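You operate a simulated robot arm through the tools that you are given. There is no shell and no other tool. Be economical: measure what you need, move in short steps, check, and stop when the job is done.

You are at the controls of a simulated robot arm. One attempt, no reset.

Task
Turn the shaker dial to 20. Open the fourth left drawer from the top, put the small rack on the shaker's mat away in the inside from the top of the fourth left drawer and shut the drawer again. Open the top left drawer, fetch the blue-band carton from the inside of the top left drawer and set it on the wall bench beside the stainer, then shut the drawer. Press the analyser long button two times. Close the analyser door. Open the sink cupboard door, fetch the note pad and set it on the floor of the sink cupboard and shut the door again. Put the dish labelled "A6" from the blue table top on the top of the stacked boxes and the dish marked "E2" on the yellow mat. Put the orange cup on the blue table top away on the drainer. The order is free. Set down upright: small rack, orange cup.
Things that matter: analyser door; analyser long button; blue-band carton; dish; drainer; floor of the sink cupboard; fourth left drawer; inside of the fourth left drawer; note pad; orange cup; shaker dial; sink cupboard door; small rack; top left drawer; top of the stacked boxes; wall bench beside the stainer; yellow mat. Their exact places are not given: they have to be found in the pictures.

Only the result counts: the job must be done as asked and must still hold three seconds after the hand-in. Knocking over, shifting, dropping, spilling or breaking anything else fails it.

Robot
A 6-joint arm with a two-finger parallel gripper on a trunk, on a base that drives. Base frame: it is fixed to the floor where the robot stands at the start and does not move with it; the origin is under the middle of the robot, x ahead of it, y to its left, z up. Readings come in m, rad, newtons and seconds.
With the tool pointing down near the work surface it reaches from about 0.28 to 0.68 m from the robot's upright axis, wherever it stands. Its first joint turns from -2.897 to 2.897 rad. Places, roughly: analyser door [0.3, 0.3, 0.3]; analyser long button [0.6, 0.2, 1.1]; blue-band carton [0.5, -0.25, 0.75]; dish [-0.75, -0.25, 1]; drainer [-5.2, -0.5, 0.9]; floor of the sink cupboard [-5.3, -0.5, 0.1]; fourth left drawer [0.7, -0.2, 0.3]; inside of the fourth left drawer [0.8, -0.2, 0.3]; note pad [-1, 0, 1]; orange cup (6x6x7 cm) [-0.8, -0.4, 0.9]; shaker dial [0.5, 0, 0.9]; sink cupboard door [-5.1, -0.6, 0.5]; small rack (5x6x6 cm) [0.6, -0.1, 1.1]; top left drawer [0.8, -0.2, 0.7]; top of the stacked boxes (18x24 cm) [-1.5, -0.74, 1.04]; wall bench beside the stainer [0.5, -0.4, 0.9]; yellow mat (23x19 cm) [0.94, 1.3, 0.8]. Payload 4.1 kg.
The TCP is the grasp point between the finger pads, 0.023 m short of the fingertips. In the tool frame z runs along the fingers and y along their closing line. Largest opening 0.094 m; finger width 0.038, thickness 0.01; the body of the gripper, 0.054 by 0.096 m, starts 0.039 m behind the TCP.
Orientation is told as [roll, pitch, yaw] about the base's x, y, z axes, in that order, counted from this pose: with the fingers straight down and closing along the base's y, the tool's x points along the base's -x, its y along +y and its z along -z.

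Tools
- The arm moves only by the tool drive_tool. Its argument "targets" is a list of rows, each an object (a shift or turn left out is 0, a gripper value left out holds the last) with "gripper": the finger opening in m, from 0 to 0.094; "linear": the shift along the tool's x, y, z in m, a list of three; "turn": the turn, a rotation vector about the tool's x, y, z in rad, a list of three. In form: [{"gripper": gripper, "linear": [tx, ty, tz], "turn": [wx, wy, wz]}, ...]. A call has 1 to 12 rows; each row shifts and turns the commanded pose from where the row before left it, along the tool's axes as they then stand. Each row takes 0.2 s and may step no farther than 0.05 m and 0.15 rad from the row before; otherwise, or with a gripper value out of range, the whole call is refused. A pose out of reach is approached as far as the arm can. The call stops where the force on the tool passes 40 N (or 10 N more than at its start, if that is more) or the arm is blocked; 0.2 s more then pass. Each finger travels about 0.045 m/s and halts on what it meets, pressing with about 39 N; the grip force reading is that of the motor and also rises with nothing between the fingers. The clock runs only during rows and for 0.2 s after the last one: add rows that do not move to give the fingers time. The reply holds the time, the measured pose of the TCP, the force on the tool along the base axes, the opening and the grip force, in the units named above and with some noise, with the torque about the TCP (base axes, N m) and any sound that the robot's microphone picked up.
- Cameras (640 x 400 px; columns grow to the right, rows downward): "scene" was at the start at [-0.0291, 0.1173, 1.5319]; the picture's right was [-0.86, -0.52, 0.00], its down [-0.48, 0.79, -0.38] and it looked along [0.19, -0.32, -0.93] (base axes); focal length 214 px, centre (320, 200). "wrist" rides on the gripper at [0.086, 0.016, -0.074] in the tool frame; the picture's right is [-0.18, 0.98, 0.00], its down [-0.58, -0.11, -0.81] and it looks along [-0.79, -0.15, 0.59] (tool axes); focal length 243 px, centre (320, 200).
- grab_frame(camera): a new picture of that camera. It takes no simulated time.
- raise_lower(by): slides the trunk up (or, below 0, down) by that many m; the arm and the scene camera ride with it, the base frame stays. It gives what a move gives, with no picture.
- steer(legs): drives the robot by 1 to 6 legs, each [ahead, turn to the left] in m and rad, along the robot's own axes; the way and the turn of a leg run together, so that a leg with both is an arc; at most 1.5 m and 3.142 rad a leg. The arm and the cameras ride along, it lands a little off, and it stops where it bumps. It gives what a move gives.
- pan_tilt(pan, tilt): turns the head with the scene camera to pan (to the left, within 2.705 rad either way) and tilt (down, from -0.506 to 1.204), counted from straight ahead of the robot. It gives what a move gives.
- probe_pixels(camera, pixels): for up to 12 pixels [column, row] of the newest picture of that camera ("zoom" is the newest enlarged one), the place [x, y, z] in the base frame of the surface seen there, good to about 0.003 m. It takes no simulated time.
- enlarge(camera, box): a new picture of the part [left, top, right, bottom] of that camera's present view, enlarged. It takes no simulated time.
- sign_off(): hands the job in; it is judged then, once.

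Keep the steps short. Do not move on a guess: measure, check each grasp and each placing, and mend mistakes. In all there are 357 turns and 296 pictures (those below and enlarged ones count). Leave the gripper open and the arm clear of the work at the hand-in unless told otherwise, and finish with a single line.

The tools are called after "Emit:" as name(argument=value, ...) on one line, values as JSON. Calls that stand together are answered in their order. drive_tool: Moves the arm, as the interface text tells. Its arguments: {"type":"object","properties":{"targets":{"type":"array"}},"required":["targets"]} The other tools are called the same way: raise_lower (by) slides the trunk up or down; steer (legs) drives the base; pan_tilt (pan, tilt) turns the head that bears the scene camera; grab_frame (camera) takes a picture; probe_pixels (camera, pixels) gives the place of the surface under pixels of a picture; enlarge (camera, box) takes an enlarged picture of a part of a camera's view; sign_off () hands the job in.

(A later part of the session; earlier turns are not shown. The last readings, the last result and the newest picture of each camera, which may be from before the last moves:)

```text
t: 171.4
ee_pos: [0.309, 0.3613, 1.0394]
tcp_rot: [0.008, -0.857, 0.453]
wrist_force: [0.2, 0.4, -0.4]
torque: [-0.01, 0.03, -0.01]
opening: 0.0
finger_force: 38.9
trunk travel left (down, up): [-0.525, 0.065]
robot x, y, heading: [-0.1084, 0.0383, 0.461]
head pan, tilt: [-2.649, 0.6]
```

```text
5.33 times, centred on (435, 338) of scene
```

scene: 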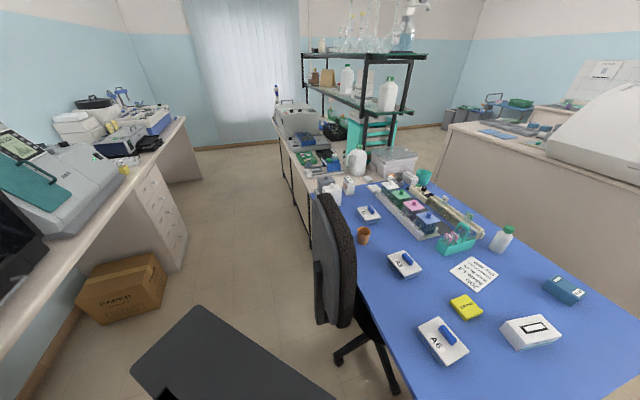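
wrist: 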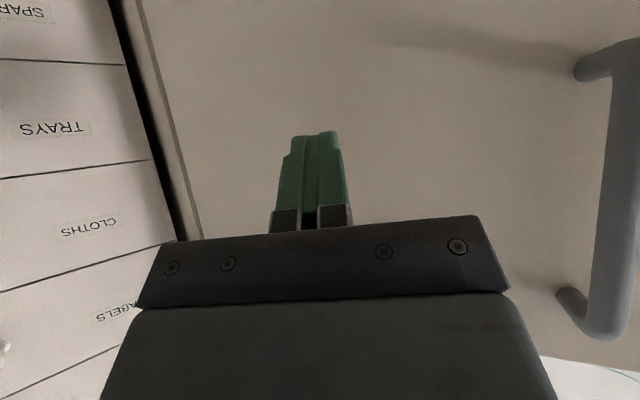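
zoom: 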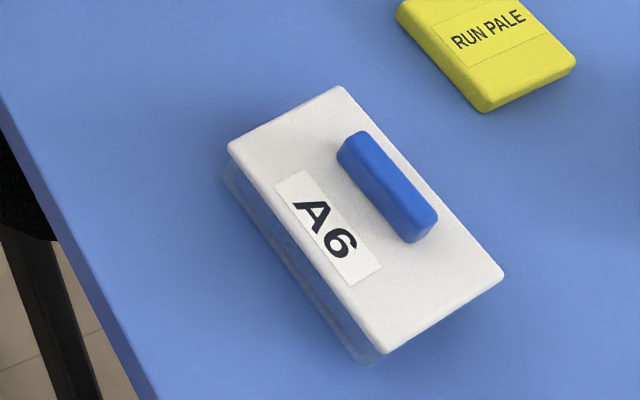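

Table layout is clear: A6, A3, E2, cup, and the yellow "RUN PALE" pad. Start with E2 – tuck the arm, turn down the aisle and drive past the chair.

Emit:
drive_tool(targets=[{"linear": [0, 0, -0.05]}, {"linear": [0, 0, -0.05]}, {"linear": [0, 0, -0.05]}])

Emit:
steer(legs=[[0, -2.34], [0.5, 0]])

Emit:
pan_tilt(pan=0, tilt=0.7)

Emit:
grab_frame(camera="scene")

```text
t: 172.2
ee_pos: [0.2059, 0.3121, 1.1391]
tcp_rot: [0.006, -0.856, 0.455]
wrist_force: [1.2, -0.1, 0.9]
torque: [0.01, 0.01, 0.01]
opening: 0.0001
finger_force: 39.1
trunk travel left (down, up): [-0.525, 0.065]
robot x, y, heading: [-0.1078, 0.0341, 0.459]
head pan, tilt: [-2.649, 0.6]
```

```text
t: 180.6
ee_pos: [-0.2369, -0.8653, 1.139]
tcp_rot: [0.008, -0.858, -1.833]
wrist_force: [0.3, 1.1, 1.2]
torque: [0.02, -0.01, 0.0]
opening: 0.0002
finger_force: 38.9
trunk travel left (down, up): [-0.525, 0.065]
robot x, y, heading: [-0.2345, -0.4475, -1.83]
head pan, tilt: [-2.649, 0.6]
```

```text
t: 182.9
ee_pos: [-0.2371, -0.8632, 1.1387]
tcp_rot: [0.007, -0.855, -1.834]
wrist_force: [-0.8, 0.6, -0.9]
torque: [-0.01, 0.02, 0.02]
opening: 0.0
finger_force: 38.8
trunk travel left (down, up): [-0.525, 0.065]
robot x, y, heading: [-0.2361, -0.4444, -1.828]
head pan, tilt: [0.0, 0.7]
```

```text
196 pictures are left
```

scene: 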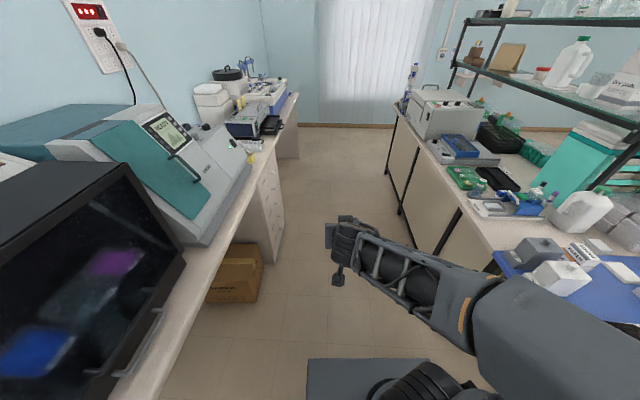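

Emit:
steer(legs=[[0.5, 0]])

Emit:
pan_tilt(pan=-2.1, tilt=0.8)

Emit:
grab_frame(camera="scene")

```text
t: 185.9
ee_pos: [-0.3826, -1.3506, 1.1384]
tcp_rot: [0.007, -0.857, -1.859]
wrist_force: [0.2, 0.8, 0.0]
torque: [0.02, 0.02, 0.04]
opening: 0.0
finger_force: 38.5
trunk travel left (down, up): [-0.525, 0.065]
robot x, y, heading: [-0.3734, -0.9312, -1.857]
head pan, tilt: [0.0, 0.7]
```

```text
t: 187.9
ee_pos: [-0.3828, -1.3507, 1.1385]
tcp_rot: [0.006, -0.856, -1.858]
wrist_force: [0.3, 0.2, -0.2]
torque: [0.02, -0.01, 0.0]
opening: 0.0001
finger_force: 39.2
trunk travel left (down, up): [-0.525, 0.065]
robot x, y, heading: [-0.3738, -0.9319, -1.85]
head pan, tilt: [-2.1, 0.799]
```

```text
195 pictures are left
```

scene: 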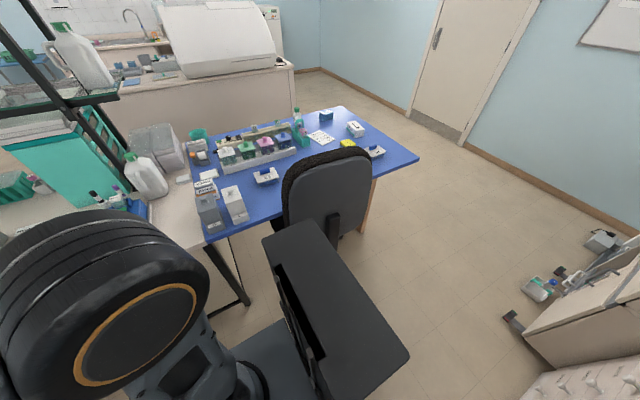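

Emit:
steer(legs=[[0, -1.93]])

Emit:
pan_tilt(pan=-0.1, tilt=0.9)

Emit:
grab_frame(camera="scene")

```text
t: 192.9
ee_pos: [-0.7634, -0.7805, 1.1377]
tcp_rot: [0.006, -0.858, 2.506]
wrist_force: [-0.2, 0.0, -0.3]
torque: [-0.05, -0.02, 0.01]
opening: 0.0
finger_force: 38.9
trunk travel left (down, up): [-0.525, 0.065]
robot x, y, heading: [-0.3709, -0.9346, 2.513]
head pan, tilt: [-2.1, 0.799]
```

```text
t: 194.8
ee_pos: [-0.7619, -0.7809, 1.1376]
tcp_rot: [0.007, -0.856, 2.507]
wrist_force: [0.1, 0.0, -0.1]
torque: [0.01, 0.01, 0.0]
opening: 0.0002
finger_force: 39.3
trunk travel left (down, up): [-0.525, 0.065]
robot x, y, heading: [-0.3745, -0.932, 2.506]
head pan, tilt: [-0.099, 0.901]
```

```text
194 pictures are left
```

scene: 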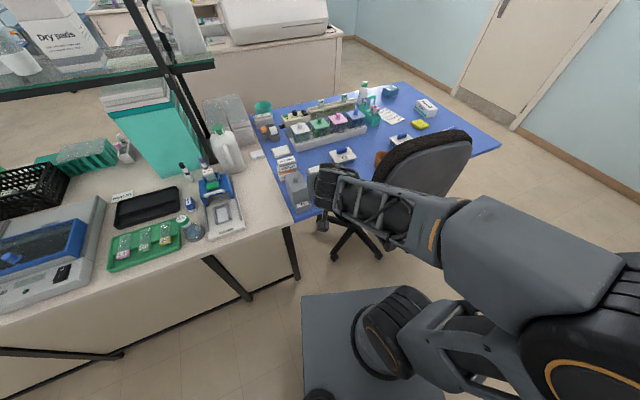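

Emit:
enlarge(camera="scene", box=[260, 120, 420, 270])

Emit:
probe_pixels(camera="scene", pixels=[[342, 156], [379, 158], [296, 185], [318, 175], [318, 190], [378, 254], [335, 256], [385, 165], [294, 275], [247, 297], [318, 215], [430, 140]])

```text
2.67 times, centred on (340, 195) of scene
```

zoom: 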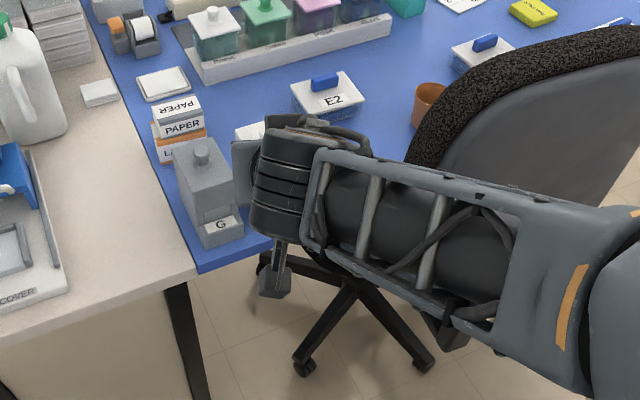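

```text
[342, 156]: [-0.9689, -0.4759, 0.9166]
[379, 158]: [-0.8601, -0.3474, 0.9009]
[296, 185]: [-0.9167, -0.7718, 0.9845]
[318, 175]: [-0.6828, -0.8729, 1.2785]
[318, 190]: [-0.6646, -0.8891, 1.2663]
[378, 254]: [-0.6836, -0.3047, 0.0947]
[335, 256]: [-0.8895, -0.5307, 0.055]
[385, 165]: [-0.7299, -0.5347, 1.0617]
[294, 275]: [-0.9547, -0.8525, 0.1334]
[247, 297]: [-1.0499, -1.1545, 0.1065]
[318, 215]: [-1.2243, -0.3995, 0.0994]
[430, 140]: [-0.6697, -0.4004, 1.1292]
```

Emit:
steer(legs=[[0.11, 0]])

Emit:
drive_tool(targets=[{"linear": [0, 0, -0.03], "turn": [0, 0.143, 0], "gripper": 0.05}, {"turn": [0, 0.143, 0]}, {"turn": [0, 0.143, 0]}, {"turn": [0, 0.143, 0]}, {"turn": [0, 0.143, 0]}, {"turn": [0, 0.142, 0]}])

Emit:
grab_frame(camera="wrist")

```text
t: 196.0
ee_pos: [-0.8516, -0.7156, 1.1375]
tcp_rot: [0.006, -0.856, 2.504]
wrist_force: [-0.1, 0.0, -0.1]
torque: [0.01, 0.03, 0.01]
opening: 0.0
finger_force: 39.0
trunk travel left (down, up): [-0.525, 0.065]
robot x, y, heading: [-0.4643, -0.8708, 2.508]
head pan, tilt: [-0.099, 0.901]
```

```text
t: 197.4
ee_pos: [-0.8323, -0.7271, 1.1566]
tcp_rot: [0.005, 0.005, 2.511]
wrist_force: [0.4, 0.1, -0.3]
torque: [0.03, -0.01, -0.01]
opening: 0.05
finger_force: 0.1
trunk travel left (down, up): [-0.525, 0.065]
robot x, y, heading: [-0.4637, -0.8695, 2.507]
head pan, tilt: [-0.099, 0.901]
```

```text
192 pictures are left
```

wrist: 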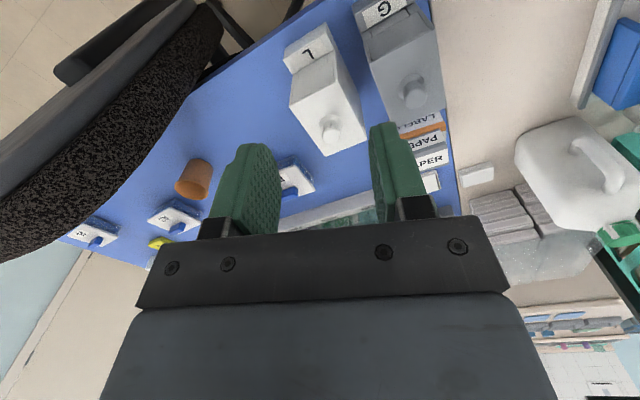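

Emit:
drive_tool(targets=[{"linear": [-0.0419, -0.0207, 0]}, {"linear": [-0.0419, -0.0207, 0]}, {"linear": [-0.0419, -0.0207, 0]}, {"linear": [-0.0419, -0.0207, 0]}])

Emit:
grab_frame(camera="wrist")

```text
t: 198.4
ee_pos: [-0.9224, -0.5601, 1.1559]
tcp_rot: [0.007, 0.001, 2.509]
wrist_force: [0.3, 0.0, 0.1]
torque: [-0.04, 0.02, -0.04]
opening: 0.0503
finger_force: 0.0
trunk travel left (down, up): [-0.525, 0.065]
robot x, y, heading: [-0.4575, -0.8677, 2.509]
head pan, tilt: [-0.099, 0.901]
```

```text
191 pictures are left
```

wrist: 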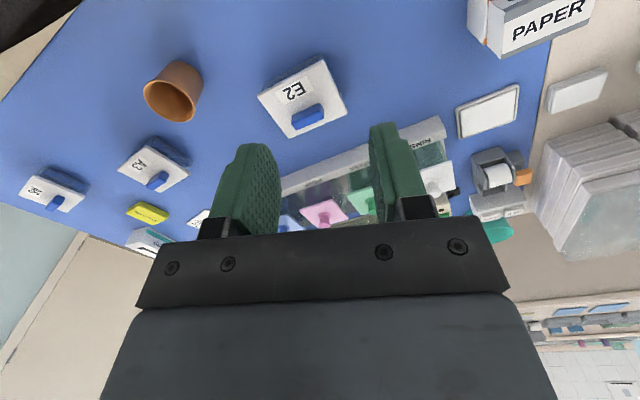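

Emit:
enlarge(camera="wrist", box=[250, 50, 360, 150])

Emit:
probe_pixels(camera="zoom", pixels=[[260, 255], [295, 240], [330, 225], [265, 215], [320, 200], [55, 110], [345, 20], [480, 180], [205, 300], [250, 150]])

```text
4.00 times, centred on (305, 100) of wrist
```

zoom: 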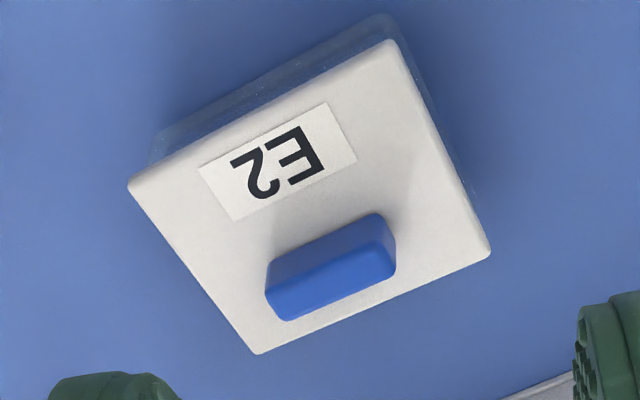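

```text
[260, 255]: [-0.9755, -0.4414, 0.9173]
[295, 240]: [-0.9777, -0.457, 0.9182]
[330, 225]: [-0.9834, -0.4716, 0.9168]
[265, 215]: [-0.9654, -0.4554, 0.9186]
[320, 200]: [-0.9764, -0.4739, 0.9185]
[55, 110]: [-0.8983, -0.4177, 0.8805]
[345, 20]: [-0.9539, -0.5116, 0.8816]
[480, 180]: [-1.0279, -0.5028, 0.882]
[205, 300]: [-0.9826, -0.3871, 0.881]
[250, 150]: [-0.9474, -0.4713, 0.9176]
```

Emit:
probe_pixels(camera="zoom", pixels=[[285, 305], [335, 282], [385, 258], [330, 268], [135, 190], [385, 48], [485, 245], [260, 345]])

```text
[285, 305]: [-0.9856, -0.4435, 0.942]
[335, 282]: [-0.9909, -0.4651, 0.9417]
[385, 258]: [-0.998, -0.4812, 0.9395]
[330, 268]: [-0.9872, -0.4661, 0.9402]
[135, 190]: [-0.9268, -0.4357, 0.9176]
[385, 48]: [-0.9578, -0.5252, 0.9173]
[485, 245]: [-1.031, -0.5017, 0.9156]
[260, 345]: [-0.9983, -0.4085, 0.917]
```

Emit:
grab_frame(camera="scene")

```text
189 pictures are left
```

scene: 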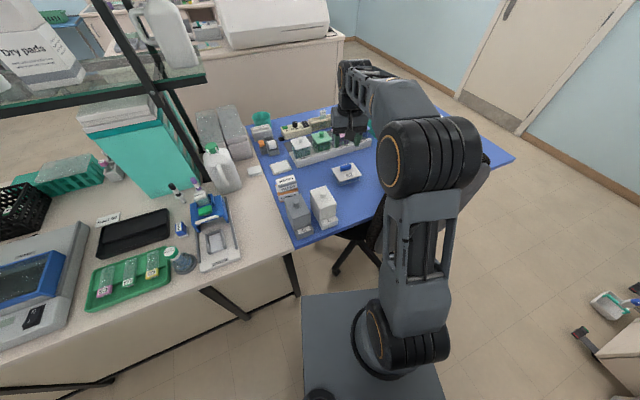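

Emit:
probe_pixels(camera="scene", pixels=[[320, 193], [313, 200], [334, 210], [330, 190], [318, 189], [287, 183], [297, 201], [346, 170]])

```text
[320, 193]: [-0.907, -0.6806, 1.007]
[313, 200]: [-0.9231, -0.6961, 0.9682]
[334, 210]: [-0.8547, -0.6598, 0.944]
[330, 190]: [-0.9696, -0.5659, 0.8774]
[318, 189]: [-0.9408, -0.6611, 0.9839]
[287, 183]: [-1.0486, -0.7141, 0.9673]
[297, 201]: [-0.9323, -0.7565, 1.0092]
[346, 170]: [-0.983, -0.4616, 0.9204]
```

Emit:
drive_tool(targets=[{"turn": [0, 0, 0.139]}, {"turn": [0, 0, 0.139]}, {"turn": [0, 0, 0.139]}, {"turn": [0, 0, 0.139]}, {"turn": [0, 0, 0.139]}, {"turn": [0, 0, 0.139]}, {"turn": [0, 0, 0.139]}, {"turn": [0, 0, 0.139]}, {"turn": [0, 0, 0.138]}, {"linear": [-0.0355, 0.0474, 0], "gripper": 0.045}])

Emit:
drive_tool(targets=[{"linear": [-0.0236, 0.032, 0]}, {"linear": [-0.012, 0.0154, 0.03]}, {"linear": [0, 0, 0.05]}, {"linear": [0, 0, 0.03]}])

Emit:
grab_frame(camera="wrist")

```text
refused: row 10 steps farther than a row can; nothing moved
```

```text
t: 199.4
ee_pos: [-0.9777, -0.5801, 1.0465]
tcp_rot: [0.004, -0.001, 2.511]
wrist_force: [-0.9, 0.0, -0.4]
torque: [-0.04, -0.01, -0.01]
opening: 0.05
finger_force: 0.0
trunk travel left (down, up): [-0.525, 0.065]
robot x, y, heading: [-0.4674, -0.8681, 2.51]
head pan, tilt: [-0.099, 0.901]
```

```text
188 pictures are left
```

wrist: 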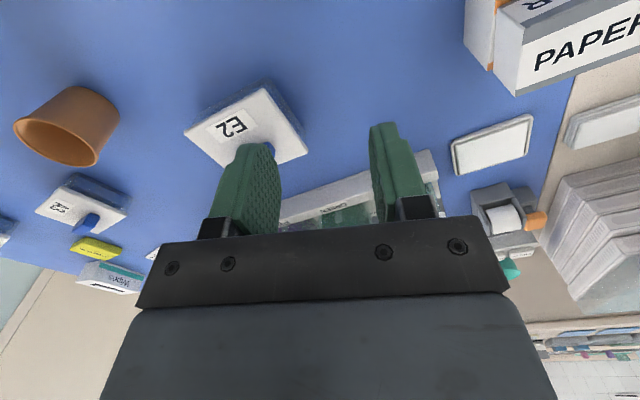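

The first call was refused (row too long), so the second ran unrotated; nothing was touched. Rise, then rotate.

Emit:
drive_tool(targets=[{"linear": [0, 0, -0.05]}, {"linear": [0, 0, -0.03], "gripper": 0.045}, {"turn": [0, 0, 0.139]}, {"turn": [0, 0, 0.139]}, {"turn": [0, 0, 0.139]}, {"turn": [0, 0, 0.139]}, {"turn": [0, 0, 0.139]}, {"turn": [0, 0, 0.139]}, {"turn": [0, 0, 0.139]}, {"turn": [0, 0, 0.139]}, {"turn": [0, 0, 0.138]}])

```text
t: 201.8
ee_pos: [-0.9751, -0.5799, 1.1286]
tcp_rot: [0.001, 0.005, 1.258]
wrist_force: [-0.1, 0.5, 0.0]
torque: [0.01, -0.01, 0.02]
opening: 0.0452
finger_force: 0.0
trunk travel left (down, up): [-0.525, 0.065]
robot x, y, heading: [-0.4618, -0.8699, 2.51]
head pan, tilt: [-0.099, 0.901]
```

Emit:
drive_tool(targets=[{"linear": [-0.0353, 0.017, 0]}, {"linear": [-0.0353, 0.017, 0]}, {"linear": [-0.0353, 0.017, 0]}, {"linear": [0, 0, 0.05]}, {"linear": [0, 0, 0.05]}])

Emit:
grab_frame(camera="wrist")

```text
t: 203.0
ee_pos: [-0.9919, -0.4642, 1.0287]
tcp_rot: [0.002, 0.003, 1.261]
wrist_force: [-0.1, -0.7, 0.2]
torque: [0.03, 0.0, -0.02]
opening: 0.045
finger_force: 0.0
trunk travel left (down, up): [-0.525, 0.065]
robot x, y, heading: [-0.4617, -0.8687, 2.514]
head pan, tilt: [-0.099, 0.901]
```

```text
187 pictures are left
```

wrist: 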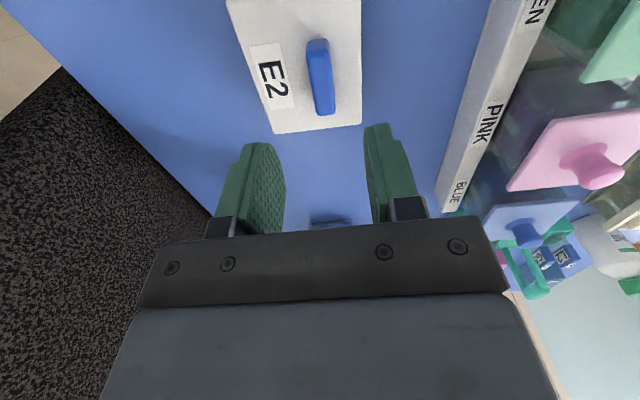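

Emit:
probe_pixels(camera="wrist", pixels=[[490, 60], [450, 190], [530, 210], [600, 170], [318, 80], [100, 160], [150, 200], [620, 50]])

```text
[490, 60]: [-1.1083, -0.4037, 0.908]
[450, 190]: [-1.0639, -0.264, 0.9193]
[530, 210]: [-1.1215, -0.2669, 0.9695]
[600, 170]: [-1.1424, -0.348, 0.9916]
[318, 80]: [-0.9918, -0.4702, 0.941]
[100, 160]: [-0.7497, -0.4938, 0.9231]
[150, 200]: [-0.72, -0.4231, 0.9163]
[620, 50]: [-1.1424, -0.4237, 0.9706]
```

Emit:
drive_tool(targets=[{"linear": [0, 0, 0.04]}, {"linear": [0, 0, 0.03]}, {"linear": [0, 0, 0.013]}, {"gripper": 0.0}, {}, {}, {}])

Emit:
drive_tool(targets=[{"linear": [0, 0, -0.02]}, {"linear": [0, 0, -0.03]}])

Emit:
grab_frame(camera="wrist")

Emit:
enlarge(camera="scene", box=[290, 110, 410, 210])

```text
t: 204.6
ee_pos: [-0.9933, -0.4622, 0.9458]
tcp_rot: [0.001, 0.004, 1.26]
wrist_force: [-0.5, -0.2, 0.6]
torque: [0.06, -0.05, -0.02]
opening: 0.0154
finger_force: 38.9
trunk travel left (down, up): [-0.525, 0.065]
robot x, y, heading: [-0.4612, -0.8662, 2.511]
head pan, tilt: [-0.099, 0.901]
```

```text
t: 205.2
ee_pos: [-0.9928, -0.4629, 0.9961]
tcp_rot: [0.001, 0.008, 1.26]
wrist_force: [-1.2, -0.3, -2.1]
torque: [-0.03, 0.02, -0.02]
opening: 0.0154
finger_force: 38.9
trunk travel left (down, up): [-0.525, 0.065]
robot x, y, heading: [-0.4639, -0.8657, 2.512]
head pan, tilt: [-0.099, 0.901]
```

```text
186 pictures are left
```

wrist: 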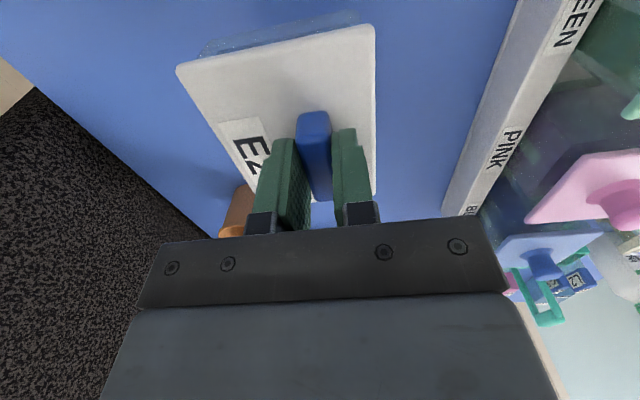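

```text
4.00 times, centred on (350, 160) of scene
```

zoom: 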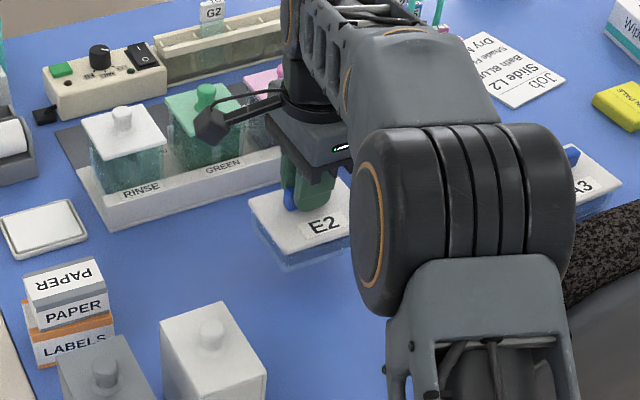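

Whole dish came up with its lid (weight felt, glass body visible below). Lift high and tuck in.

Emit:
drive_tool(targets=[{"linear": [0, 0, -0.05]}, {"linear": [0, 0, -0.05]}, {"linear": [0, 0, -0.05]}, {"linear": [0, 0, -0.05]}, {"linear": [0, 0, -0.05]}, {"linear": [0.0145, -0.0408, 0]}, {"linear": [0.0145, -0.0408, 0]}, {"linear": [0.0145, -0.0408, 0]}, {"linear": [0.0145, -0.0408, 0]}, {"linear": [0.0145, -0.0408, 0]}])

Emit:
steer(legs=[[-0.09, 0]])

Emit:
grab_frame(camera="wrist")

```text
t: 207.4
ee_pos: [-0.8001, -0.6132, 1.2317]
tcp_rot: [0.002, 0.005, 1.259]
wrist_force: [-0.1, -0.4, -1.9]
torque: [0.04, 0.04, 0.01]
opening: 0.0157
finger_force: 38.9
out of reach, approached as far as the arm can: row 4, 5
trunk travel left (down, up): [-0.525, 0.065]
robot x, y, heading: [-0.461, -0.8657, 2.507]
head pan, tilt: [-0.099, 0.901]
```

```text
t: 208.5
ee_pos: [-0.7291, -0.6663, 1.2317]
tcp_rot: [0.001, 0.004, 1.262]
wrist_force: [0.2, 0.4, -2.2]
torque: [0.02, 0.05, 0.02]
opening: 0.0154
finger_force: 39.4
trunk travel left (down, up): [-0.525, 0.065]
robot x, y, heading: [-0.3923, -0.9193, 2.51]
head pan, tilt: [-0.099, 0.901]
```

```text
184 pictures are left
```

wrist: 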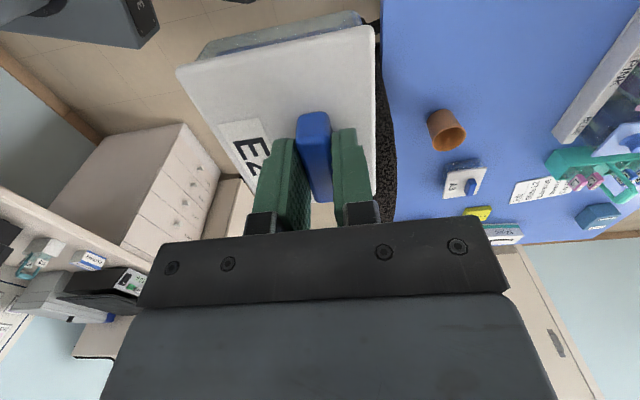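

Emit:
steer(legs=[[0, -1.19], [1.0, 0], [0, -0.06]])

Emit:
pan_tilt(pan=-0.4, tilt=0.7)

Emit:
grab_frame(camera="scene")

```text
t: 217.2
ee_pos: [0.0232, 0.4287, 1.2308]
tcp_rot: [0.002, 0.006, -0.008]
wrist_force: [0.6, 0.0, -1.9]
torque: [0.03, 0.02, -0.01]
opening: 0.0156
finger_force: 38.8
trunk travel left (down, up): [-0.525, 0.065]
robot x, y, heading: [-0.1158, 0.0308, 1.238]
head pan, tilt: [-0.099, 0.901]
```

```text
t: 217.9
ee_pos: [0.0239, 0.4293, 1.2311]
tcp_rot: [0.003, 0.006, -0.007]
wrist_force: [-0.2, 0.5, -2.1]
torque: [0.01, 0.0, 0.0]
opening: 0.0154
finger_force: 39.2
trunk travel left (down, up): [-0.525, 0.065]
robot x, y, heading: [-0.1175, 0.0267, 1.24]
head pan, tilt: [-0.4, 0.7]
```

```text
183 pictures are left
```

scene: 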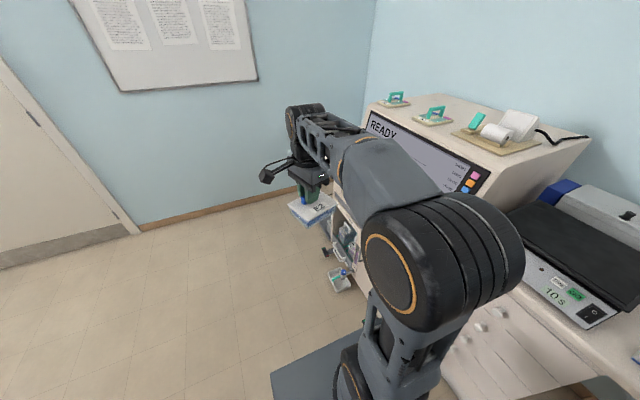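

Emit:
steer(legs=[[0, 0.1], [1.3, 0]])

Emit:
steer(legs=[[0, -1.4]])

Emit:
pan_tilt(pan=0, tilt=0.7)

Emit:
grab_frame(camera="scene")

```text
t: 224.9
ee_pos: [0.2746, 1.6787, 1.2307]
tcp_rot: [0.001, 0.006, 0.093]
wrist_force: [-0.2, -0.1, -2.4]
torque: [0.02, 0.0, 0.0]
opening: 0.0154
finger_force: 38.8
trunk travel left (down, up): [-0.525, 0.065]
robot x, y, heading: [0.171, 1.2647, 1.338]
head pan, tilt: [-0.4, 0.7]
```

```text
t: 228.7
ee_pos: [0.5939, 1.2379, 1.2311]
tcp_rot: [0.001, 0.005, -1.304]
wrist_force: [-0.6, -0.1, -2.5]
torque: [0.02, -0.07, 0.0]
opening: 0.0153
finger_force: 38.6
trunk travel left (down, up): [-0.525, 0.065]
robot x, y, heading: [0.1724, 1.2694, -0.053]
head pan, tilt: [-0.4, 0.7]
```

```text
t: 229.6
ee_pos: [0.5946, 1.2369, 1.2308]
tcp_rot: [0.002, 0.006, -1.306]
wrist_force: [-0.5, -0.2, -2.3]
torque: [0.01, -0.03, 0.01]
opening: 0.0152
finger_force: 39.1
trunk travel left (down, up): [-0.525, 0.065]
robot x, y, heading: [0.1725, 1.2701, -0.053]
head pan, tilt: [0.0, 0.7]
```

```text
182 pictures are left
```

scene: 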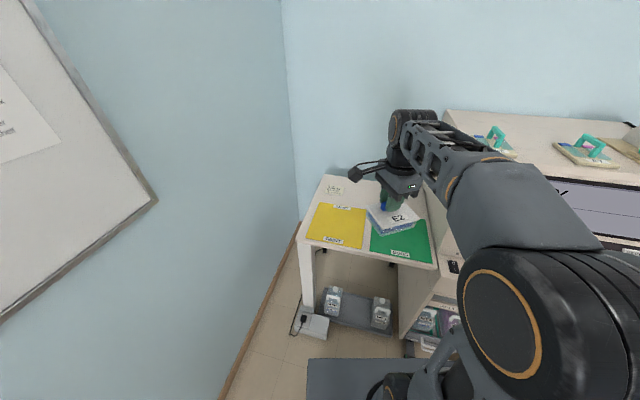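

Emit:
probe_pixels(camera="scene", pixels=[[322, 205], [366, 210], [308, 236], [362, 246], [338, 225], [308, 248], [440, 268], [325, 325], [375, 225], [334, 190]])

Emit:
enlarge(camera="scene", box=[290, 160, 450, 280])

```text
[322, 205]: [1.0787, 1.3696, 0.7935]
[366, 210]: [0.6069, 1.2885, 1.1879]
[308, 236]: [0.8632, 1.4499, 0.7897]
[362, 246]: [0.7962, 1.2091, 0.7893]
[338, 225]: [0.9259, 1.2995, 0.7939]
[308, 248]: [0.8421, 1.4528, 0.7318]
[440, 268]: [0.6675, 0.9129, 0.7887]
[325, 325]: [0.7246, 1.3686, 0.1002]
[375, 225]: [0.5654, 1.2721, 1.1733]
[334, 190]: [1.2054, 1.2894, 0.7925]
```

```text
3.33 times, centred on (370, 220) of scene
```

zoom: 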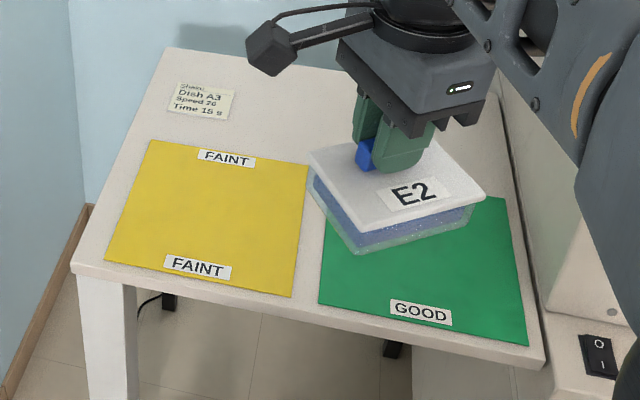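

Emit:
steer(legs=[[0.14, 0]])

Emit:
raise_lower(by=-0.125)

```text
t: 230.9
ee_pos: [0.7293, 1.2309, 1.2307]
tcp_rot: [0.001, 0.005, -1.304]
wrist_force: [-0.2, -0.7, -1.6]
torque: [0.01, 0.0, 0.02]
opening: 0.0154
finger_force: 39.2
trunk travel left (down, up): [-0.525, 0.065]
robot x, y, heading: [0.3034, 1.2567, -0.055]
head pan, tilt: [0.0, 0.7]
```

```text
t: 232.4
ee_pos: [0.7283, 1.23, 1.1056]
tcp_rot: [0.004, 0.005, -1.304]
wrist_force: [0.3, 0.2, -2.3]
torque: [-0.01, 0.01, 0.0]
opening: 0.0155
finger_force: 39.0
trunk travel left (down, up): [-0.4, 0.19]
robot x, y, heading: [0.3057, 1.2604, -0.055]
head pan, tilt: [0.0, 0.7]
```

Emit:
drive_tool(targets=[{"linear": [0.0023, 0.0477, 0]}, {"linear": [0.0023, 0.0477, 0]}, {"linear": [0.0023, 0.0477, 0]}, {"linear": [0.0023, 0.0477, 0]}, {"linear": [0.0023, 0.0477, 0]}, {"linear": [0, 0, 0.05]}, {"linear": [0, 0, 0.05]}, {"linear": [0, 0, 0.05]}])

Emit:
grab_frame(camera="wrist")

Emit:
enlarge(camera="scene", box=[260, 110, 420, 250])

```text
t: 234.2
ee_pos: [0.9419, 1.304, 0.9492]
tcp_rot: [0.002, 0.004, -1.303]
wrist_force: [0.0, -0.5, -2.1]
torque: [0.02, 0.0, 0.06]
opening: 0.0155
finger_force: 39.1
out of reach, approached as far as the arm can: row 5
trunk travel left (down, up): [-0.4, 0.19]
robot x, y, heading: [0.3057, 1.2637, -0.054]
head pan, tilt: [0.0, 0.7]
```

```text
180 pictures are left
```

wrist: 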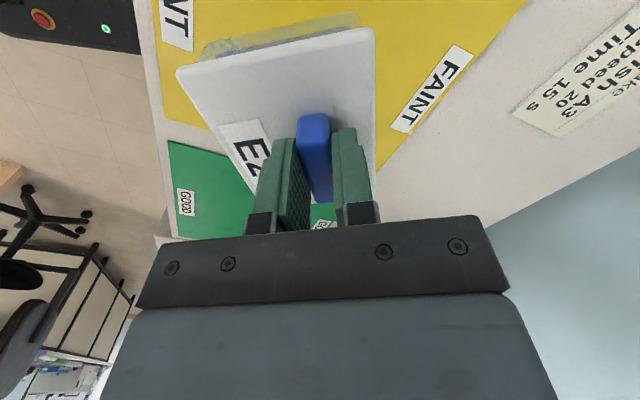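

```text
2.86 times, centred on (340, 180) of scene
```

zoom: 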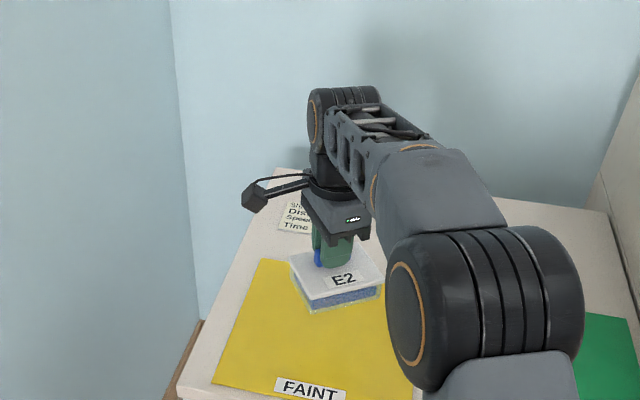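

Emit:
drive_tool(targets=[{"linear": [0, 0, 0.04]}, {"linear": [0, 0, 0.03]}, {"linear": [0, 0, 0.012]}, {"linear": [0, 0, 0.004]}])

```text
t: 235.2
ee_pos: [0.9418, 1.304, 0.8623]
tcp_rot: [0.002, 0.005, -1.306]
wrist_force: [0.3, 0.2, -2.4]
torque: [0.01, -0.05, 0.03]
opening: 0.0153
finger_force: 38.5
trunk travel left (down, up): [-0.4, 0.19]
robot x, y, heading: [0.2996, 1.263, -0.06]
head pan, tilt: [0.0, 0.7]
```

Emit:
drive_tool(targets=[{"linear": [0, 0, 0.003]}, {"linear": [0, 0, 0.002]}])

```text
t: 235.8
ee_pos: [0.9409, 1.3046, 0.8592]
tcp_rot: [0.003, 0.005, -1.305]
wrist_force: [-0.5, 0.7, 1.8]
torque: [-0.15, -0.15, 0.01]
opening: 0.0152
finger_force: 39.3
trunk travel left (down, up): [-0.4, 0.19]
robot x, y, heading: [0.3091, 1.2598, -0.06]
head pan, tilt: [0.0, 0.7]
```

Contact felt. Release and rise.

Emit:
drive_tool(targets=[{"gripper": 0.045}, {}, {}, {"linear": [0, 0, -0.03]}, {"linear": [0, 0, -0.05]}, {"linear": [0, 0, -0.05]}, {"linear": [0, 0, -0.05]}])

Emit:
grab_frame(camera="wrist")

```text
t: 237.4
ee_pos: [0.9454, 1.3026, 1.0403]
tcp_rot: [0.001, 0.005, -1.304]
wrist_force: [-0.6, 0.3, -0.2]
torque: [-0.02, 0.03, -0.03]
opening: 0.045
finger_force: 0.1
trunk travel left (down, up): [-0.4, 0.19]
robot x, y, heading: [0.3039, 1.2572, -0.056]
head pan, tilt: [0.0, 0.7]
```

```text
178 pictures are left
```

wrist: 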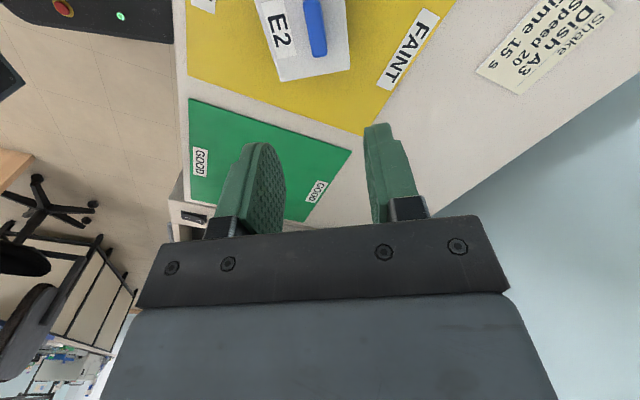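

E2 sits well inside the yellow mat. Tuck the arm, restore tool yaw and drive to the end of the blue table for A6.

Emit:
drive_tool(targets=[{"linear": [0, 0, -0.05]}, {"linear": [0.0132, -0.0475, 0]}, {"linear": [0.0132, -0.0475, 0]}, {"linear": [0.0132, -0.0475, 0]}, {"linear": [0.0132, -0.0475, 0]}])

Emit:
drive_tool(targets=[{"turn": [0, 0, -0.139]}, {"turn": [0, 0, -0.139]}, {"turn": [0, 0, -0.139]}, {"turn": [0, 0, -0.139]}, {"turn": [0, 0, -0.139]}, {"turn": [0, 0, -0.139]}, {"turn": [0, 0, -0.139]}, {"turn": [0, 0, -0.139]}, {"turn": [0, 0, -0.139]}])

Emit:
raise_lower(by=0.125)

Emit:
pan_tilt(pan=-2.4, tilt=0.5)

Emit:
grab_frame(camera="scene")

```text
t: 238.6
ee_pos: [0.7465, 1.301, 1.0872]
tcp_rot: [0.0, 0.002, -1.304]
wrist_force: [0.5, -0.3, -0.4]
torque: [0.03, 0.01, 0.0]
opening: 0.0448
finger_force: 0.1
trunk travel left (down, up): [-0.4, 0.19]
robot x, y, heading: [0.3091, 1.2618, -0.056]
head pan, tilt: [0.0, 0.7]
```

```text
t: 240.6
ee_pos: [0.7439, 1.3047, 1.0873]
tcp_rot: [0.006, -0.001, -0.052]
wrist_force: [-0.5, 0.9, -0.9]
torque: [-0.03, 0.04, -0.02]
opening: 0.0451
finger_force: 0.1
trunk travel left (down, up): [-0.4, 0.19]
robot x, y, heading: [0.3014, 1.2606, -0.056]
head pan, tilt: [0.0, 0.7]
```

```text
t: 242.2
ee_pos: [0.7435, 1.3041, 1.2118]
tcp_rot: [0.006, 0.0, -0.053]
wrist_force: [-0.5, -0.2, 0.9]
torque: [0.02, 0.0, 0.01]
opening: 0.0449
finger_force: 0.0
trunk travel left (down, up): [-0.525, 0.065]
robot x, y, heading: [0.3048, 1.2593, -0.056]
head pan, tilt: [0.0, 0.7]
```

```text
t: 244.3
ee_pos: [0.7423, 1.3046, 1.2115]
tcp_rot: [0.005, 0.0, -0.054]
wrist_force: [0.2, -0.2, 0.0]
torque: [0.0, 0.02, 0.0]
opening: 0.0448
finger_force: 0.1
trunk travel left (down, up): [-0.525, 0.065]
robot x, y, heading: [0.3082, 1.2636, -0.056]
head pan, tilt: [-2.4, 0.499]
```

```text
177 pictures are left
```

scene: 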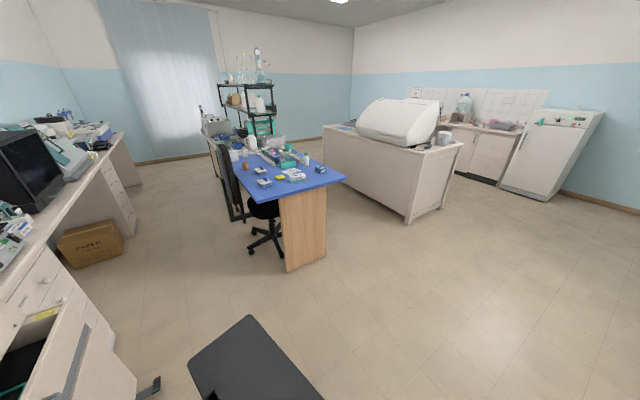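

Emit:
steer(legs=[[-0.3, 0], [0, -2.378], [0.89, 0], [0, 0.553]])

Emit:
pan_tilt(pan=0, tilt=0.8)

Emit:
grab_frame(camera="scene")

```text
t: 257.8
ee_pos: [-0.7616, 0.3009, 1.2115]
tcp_rot: [0.006, 0.001, -1.93]
wrist_force: [1.0, 0.2, -0.2]
torque: [-0.02, 0.03, 0.0]
opening: 0.0448
finger_force: 0.1
trunk travel left (down, up): [-0.525, 0.065]
robot x, y, heading: [-0.6711, 0.732, -1.928]
head pan, tilt: [-2.4, 0.499]
```

```text
t: 260.0
ee_pos: [-0.7617, 0.2998, 1.2117]
tcp_rot: [0.005, 0.0, -1.929]
wrist_force: [0.0, -0.2, 0.0]
torque: [-0.01, 0.0, 0.0]
opening: 0.0449
finger_force: 0.2
trunk travel left (down, up): [-0.525, 0.065]
robot x, y, heading: [-0.6728, 0.7328, -1.934]
head pan, tilt: [0.0, 0.799]
```

```text
176 pictures are left
```

scene: 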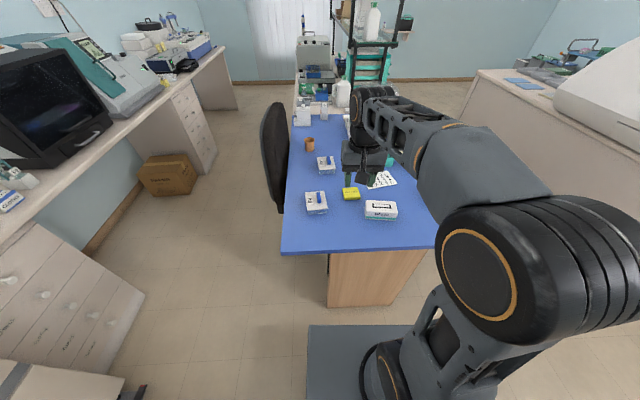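

Emit:
steer(legs=[[0.09, 0]])

Emit:
grab_frame(camera="wrist")

```text
t: 261.1
ee_pos: [-0.7932, 0.2133, 1.2117]
tcp_rot: [0.005, 0.002, -1.928]
wrist_force: [1.3, 0.4, -0.3]
torque: [0.0, -0.03, 0.0]
opening: 0.0448
finger_force: 0.0
trunk travel left (down, up): [-0.525, 0.065]
robot x, y, heading: [-0.702, 0.646, -1.932]
head pan, tilt: [0.0, 0.799]
```

```text
175 pictures are left
```

wrist: 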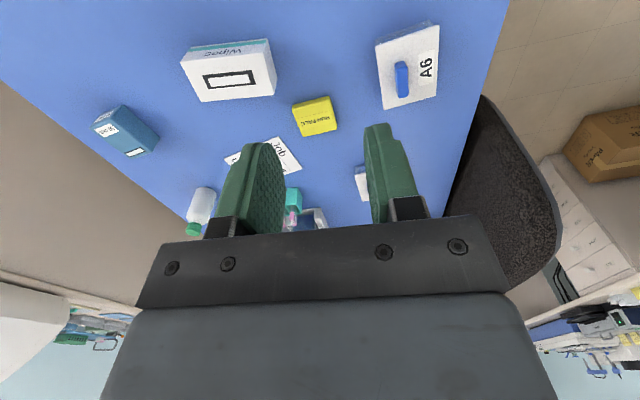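

Emit:
enlarge(camera="wrist", box=[360, 20, 450, 120])

Emit:
probe_pixels(camera="wrist", pixels=[[401, 68], [403, 92], [402, 80], [379, 45], [437, 28], [383, 107], [436, 97]])

Emit:
enlarge(camera="wrist", box=[280, 85, 350, 145])

Emit:
probe_pixels(camera="wrist", pixels=[[294, 106], [328, 98], [302, 134], [337, 127], [316, 117]])

```text
4.00 times, centred on (405, 70) of wrist
```

zoom: 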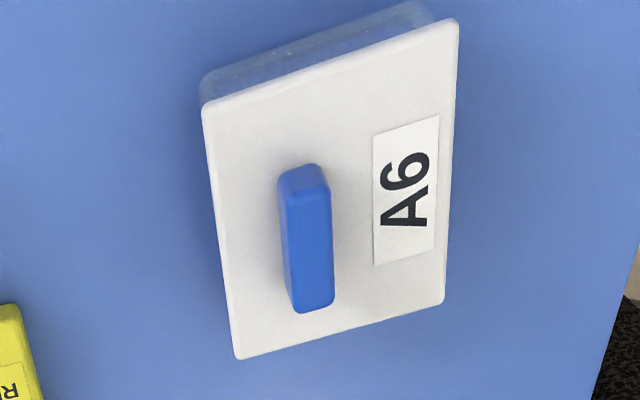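

```text
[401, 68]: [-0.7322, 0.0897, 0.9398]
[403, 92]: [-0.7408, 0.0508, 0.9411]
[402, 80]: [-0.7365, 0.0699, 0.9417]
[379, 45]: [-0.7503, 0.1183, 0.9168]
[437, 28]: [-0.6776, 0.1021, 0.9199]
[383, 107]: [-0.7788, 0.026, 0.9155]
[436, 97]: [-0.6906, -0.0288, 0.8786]
```

```text
6.67 times, centred on (315, 115) of wrist
```

zoom: 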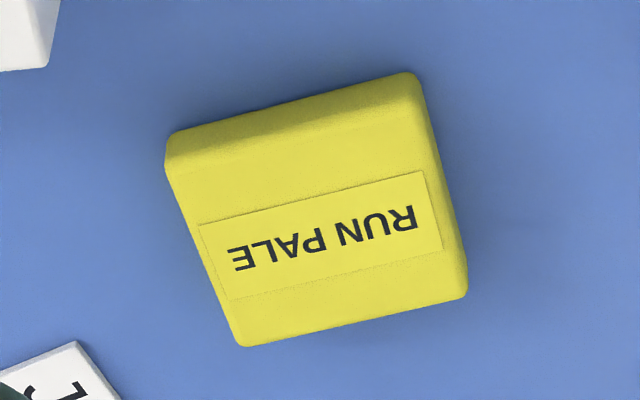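

```text
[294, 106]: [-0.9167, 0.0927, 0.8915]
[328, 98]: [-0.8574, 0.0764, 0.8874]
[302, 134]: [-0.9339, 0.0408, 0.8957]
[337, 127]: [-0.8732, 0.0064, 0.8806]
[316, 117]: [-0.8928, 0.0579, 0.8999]
```

Emit:
drive_tool(targets=[{"turn": [0, 0, -0.046]}, {"linear": [-0.0298, 0.0245, 0]}, {"linear": [-0.0298, 0.0245, 0]}, {"linear": [-0.0298, 0.0245, 0]}, {"linear": [-0.0298, 0.0245, 0]}, {"linear": [0, 0, 0.05]}, {"linear": [0, 0, 0.05]}, {"linear": [0, 0, 0.05]}, {"linear": [0, 0, 0.03]}])

Emit:
grab_frame(camera="wrist")

```text
t: 263.1
ee_pos: [-0.7374, 0.0707, 1.0283]
tcp_rot: [0.005, -0.001, -1.881]
wrist_force: [-0.3, -0.1, -1.1]
torque: [0.01, -0.01, 0.01]
opening: 0.045
finger_force: 0.2
trunk travel left (down, up): [-0.525, 0.065]
robot x, y, heading: [-0.7062, 0.6412, -1.933]
head pan, tilt: [0.0, 0.799]
```

```text
172 pictures are left
```

wrist: 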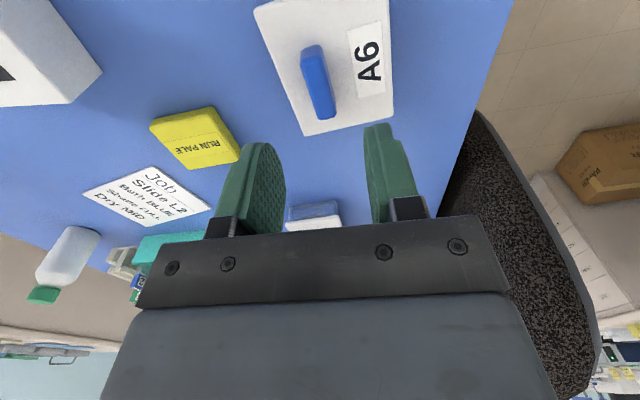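

Emit:
drive_tool(targets=[{"linear": [0, 0, 0.04]}, {"linear": [0, 0, 0.03]}, {"linear": [0, 0, 0.0125]}, {"gripper": 0.0}, {}, {}, {}])

Emit:
drive_tool(targets=[{"linear": [0, 0, -0.02]}, {"linear": [0, 0, -0.05]}, {"linear": [0, 0, -0.05]}, {"linear": [0, 0, -0.05]}])

Emit:
grab_frame(camera="wrist")

```text
t: 264.7
ee_pos: [-0.7348, 0.0707, 0.9461]
tcp_rot: [0.005, -0.001, -1.883]
wrist_force: [-0.6, -0.4, -0.2]
torque: [0.02, 0.02, -0.01]
opening: 0.0157
finger_force: 39.4
trunk travel left (down, up): [-0.525, 0.065]
robot x, y, heading: [-0.7053, 0.6457, -1.93]
head pan, tilt: [0.0, 0.799]
```

```text
t: 265.7
ee_pos: [-0.7379, 0.0687, 1.1216]
tcp_rot: [0.006, 0.0, -1.883]
wrist_force: [0.6, -0.2, -1.8]
torque: [0.02, 0.02, 0.02]
opening: 0.0152
finger_force: 38.8
trunk travel left (down, up): [-0.525, 0.065]
robot x, y, heading: [-0.7041, 0.6444, -1.927]
head pan, tilt: [0.0, 0.799]
```

```text
171 pictures are left
```

wrist: 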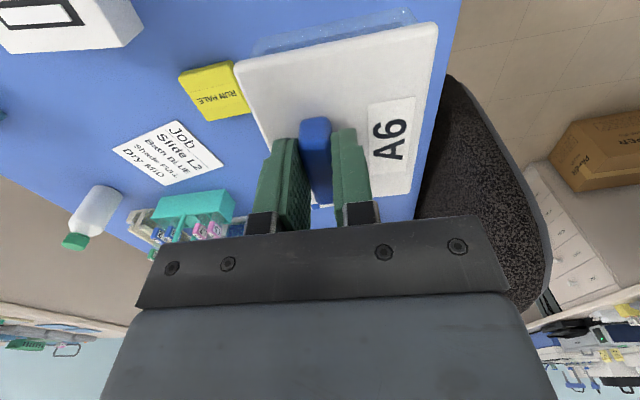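

A6 is held complete. Lift, tuck, and go round the table end into the far aisle.

Emit:
drive_tool(targets=[{"linear": [0.02, 0, -0.045]}, {"linear": [0.03, 0, -0.04]}, {"linear": [0.04, 0, -0.025]}, {"linear": [0.045, 0, 0]}, {"linear": [0.045, 0, 0]}])

Emit:
steer(legs=[[-0.18, 0], [0, -1.51], [0.9, 0], [0, 1.56]])

Emit:
grab_frame(camera="scene")

```text
t: 266.9
ee_pos: [-0.6835, 0.2429, 1.2271]
tcp_rot: [0.004, -0.001, -1.88]
wrist_force: [-0.4, 1.4, -1.9]
torque: [0.03, 0.03, 0.03]
opening: 0.0154
finger_force: 39.2
trunk travel left (down, up): [-0.525, 0.065]
robot x, y, heading: [-0.7015, 0.6432, -1.928]
head pan, tilt: [0.0, 0.799]
```

```text
t: 280.1
ee_pos: [-1.4263, 0.6676, 1.2275]
tcp_rot: [0.003, 0.001, -1.827]
wrist_force: [-0.1, 0.6, -1.7]
torque: [0.03, 0.06, -0.01]
opening: 0.015
finger_force: 38.7
trunk travel left (down, up): [-0.525, 0.065]
robot x, y, heading: [-1.4656, 1.0646, -1.871]
head pan, tilt: [0.0, 0.799]
```

```text
170 pictures are left
```

scene: 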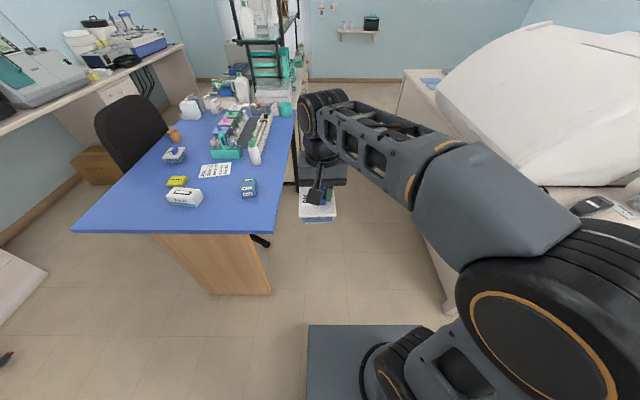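

Emit:
steer(legs=[[1.3, 0]])

Emit:
pan_tilt(pan=0.6, tilt=0.6)

Emit:
grab_frame(camera="scene")

```text
t: 286.7
ee_pos: [-1.8118, -0.5909, 1.2276]
tcp_rot: [0.005, -0.002, -1.819]
wrist_force: [-0.2, -0.3, -1.3]
torque: [0.07, 0.02, 0.02]
opening: 0.0151
finger_force: 38.5
trunk travel left (down, up): [-0.525, 0.065]
robot x, y, heading: [-1.8557, -0.1949, -1.867]
head pan, tilt: [0.0, 0.799]
```

```text
t: 287.7
ee_pos: [-1.8124, -0.5909, 1.2266]
tcp_rot: [0.005, 0.0, -1.822]
wrist_force: [0.1, 1.0, -1.9]
torque: [0.02, -0.01, -0.01]
opening: 0.0155
finger_force: 38.7
trunk travel left (down, up): [-0.525, 0.065]
robot x, y, heading: [-1.8571, -0.1881, -1.875]
head pan, tilt: [0.6, 0.6]
```

```text
169 pictures are left
```

scene: 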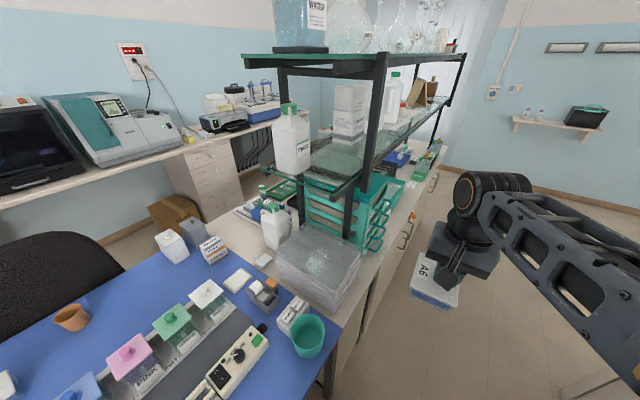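

Emit:
enlarge(camera="scene", box=[230, 150, 430, 330])

Emit:
probe_pixels(camera="scene", pixels=[[282, 258], [335, 290], [357, 255], [310, 235], [320, 255], [318, 178], [352, 192], [348, 220], [312, 335], [330, 385], [250, 165], [300, 245]])

```text
2.22 times, centred on (330, 240) of scene
```

zoom: 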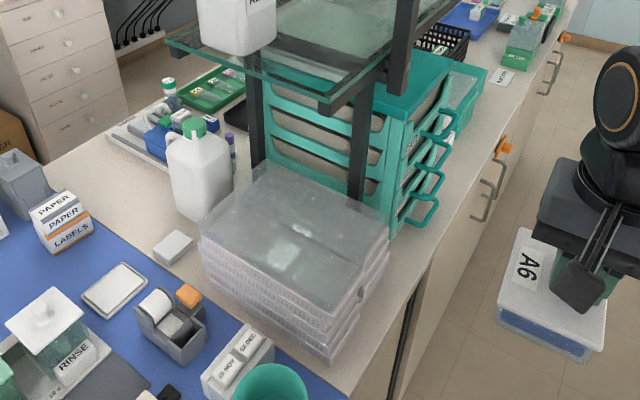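

```text
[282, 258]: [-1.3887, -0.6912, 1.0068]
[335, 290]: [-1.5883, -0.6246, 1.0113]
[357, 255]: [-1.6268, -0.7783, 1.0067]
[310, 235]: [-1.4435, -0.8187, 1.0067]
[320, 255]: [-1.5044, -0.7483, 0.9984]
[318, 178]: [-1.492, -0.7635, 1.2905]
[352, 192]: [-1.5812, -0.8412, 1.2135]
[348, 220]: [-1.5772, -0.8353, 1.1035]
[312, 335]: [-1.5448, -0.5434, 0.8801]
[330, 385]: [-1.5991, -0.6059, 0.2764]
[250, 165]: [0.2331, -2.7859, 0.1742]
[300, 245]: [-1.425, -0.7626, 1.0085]
```

Emit:
probe_pixels(camera="zoom", pixels=[[172, 44], [250, 78], [322, 108], [400, 60], [365, 140], [255, 125], [392, 70], [330, 115], [200, 230], [330, 350], [388, 245], [265, 165]])

```text
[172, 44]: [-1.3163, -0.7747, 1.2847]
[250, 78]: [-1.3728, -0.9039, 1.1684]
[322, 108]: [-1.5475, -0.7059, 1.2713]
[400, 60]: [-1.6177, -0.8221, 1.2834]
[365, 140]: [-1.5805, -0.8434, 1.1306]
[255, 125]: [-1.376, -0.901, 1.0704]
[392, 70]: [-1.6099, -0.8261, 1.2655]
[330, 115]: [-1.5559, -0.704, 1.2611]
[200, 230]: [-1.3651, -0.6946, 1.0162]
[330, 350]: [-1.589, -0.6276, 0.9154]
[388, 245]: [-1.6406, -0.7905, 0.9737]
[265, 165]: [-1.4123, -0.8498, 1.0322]
```

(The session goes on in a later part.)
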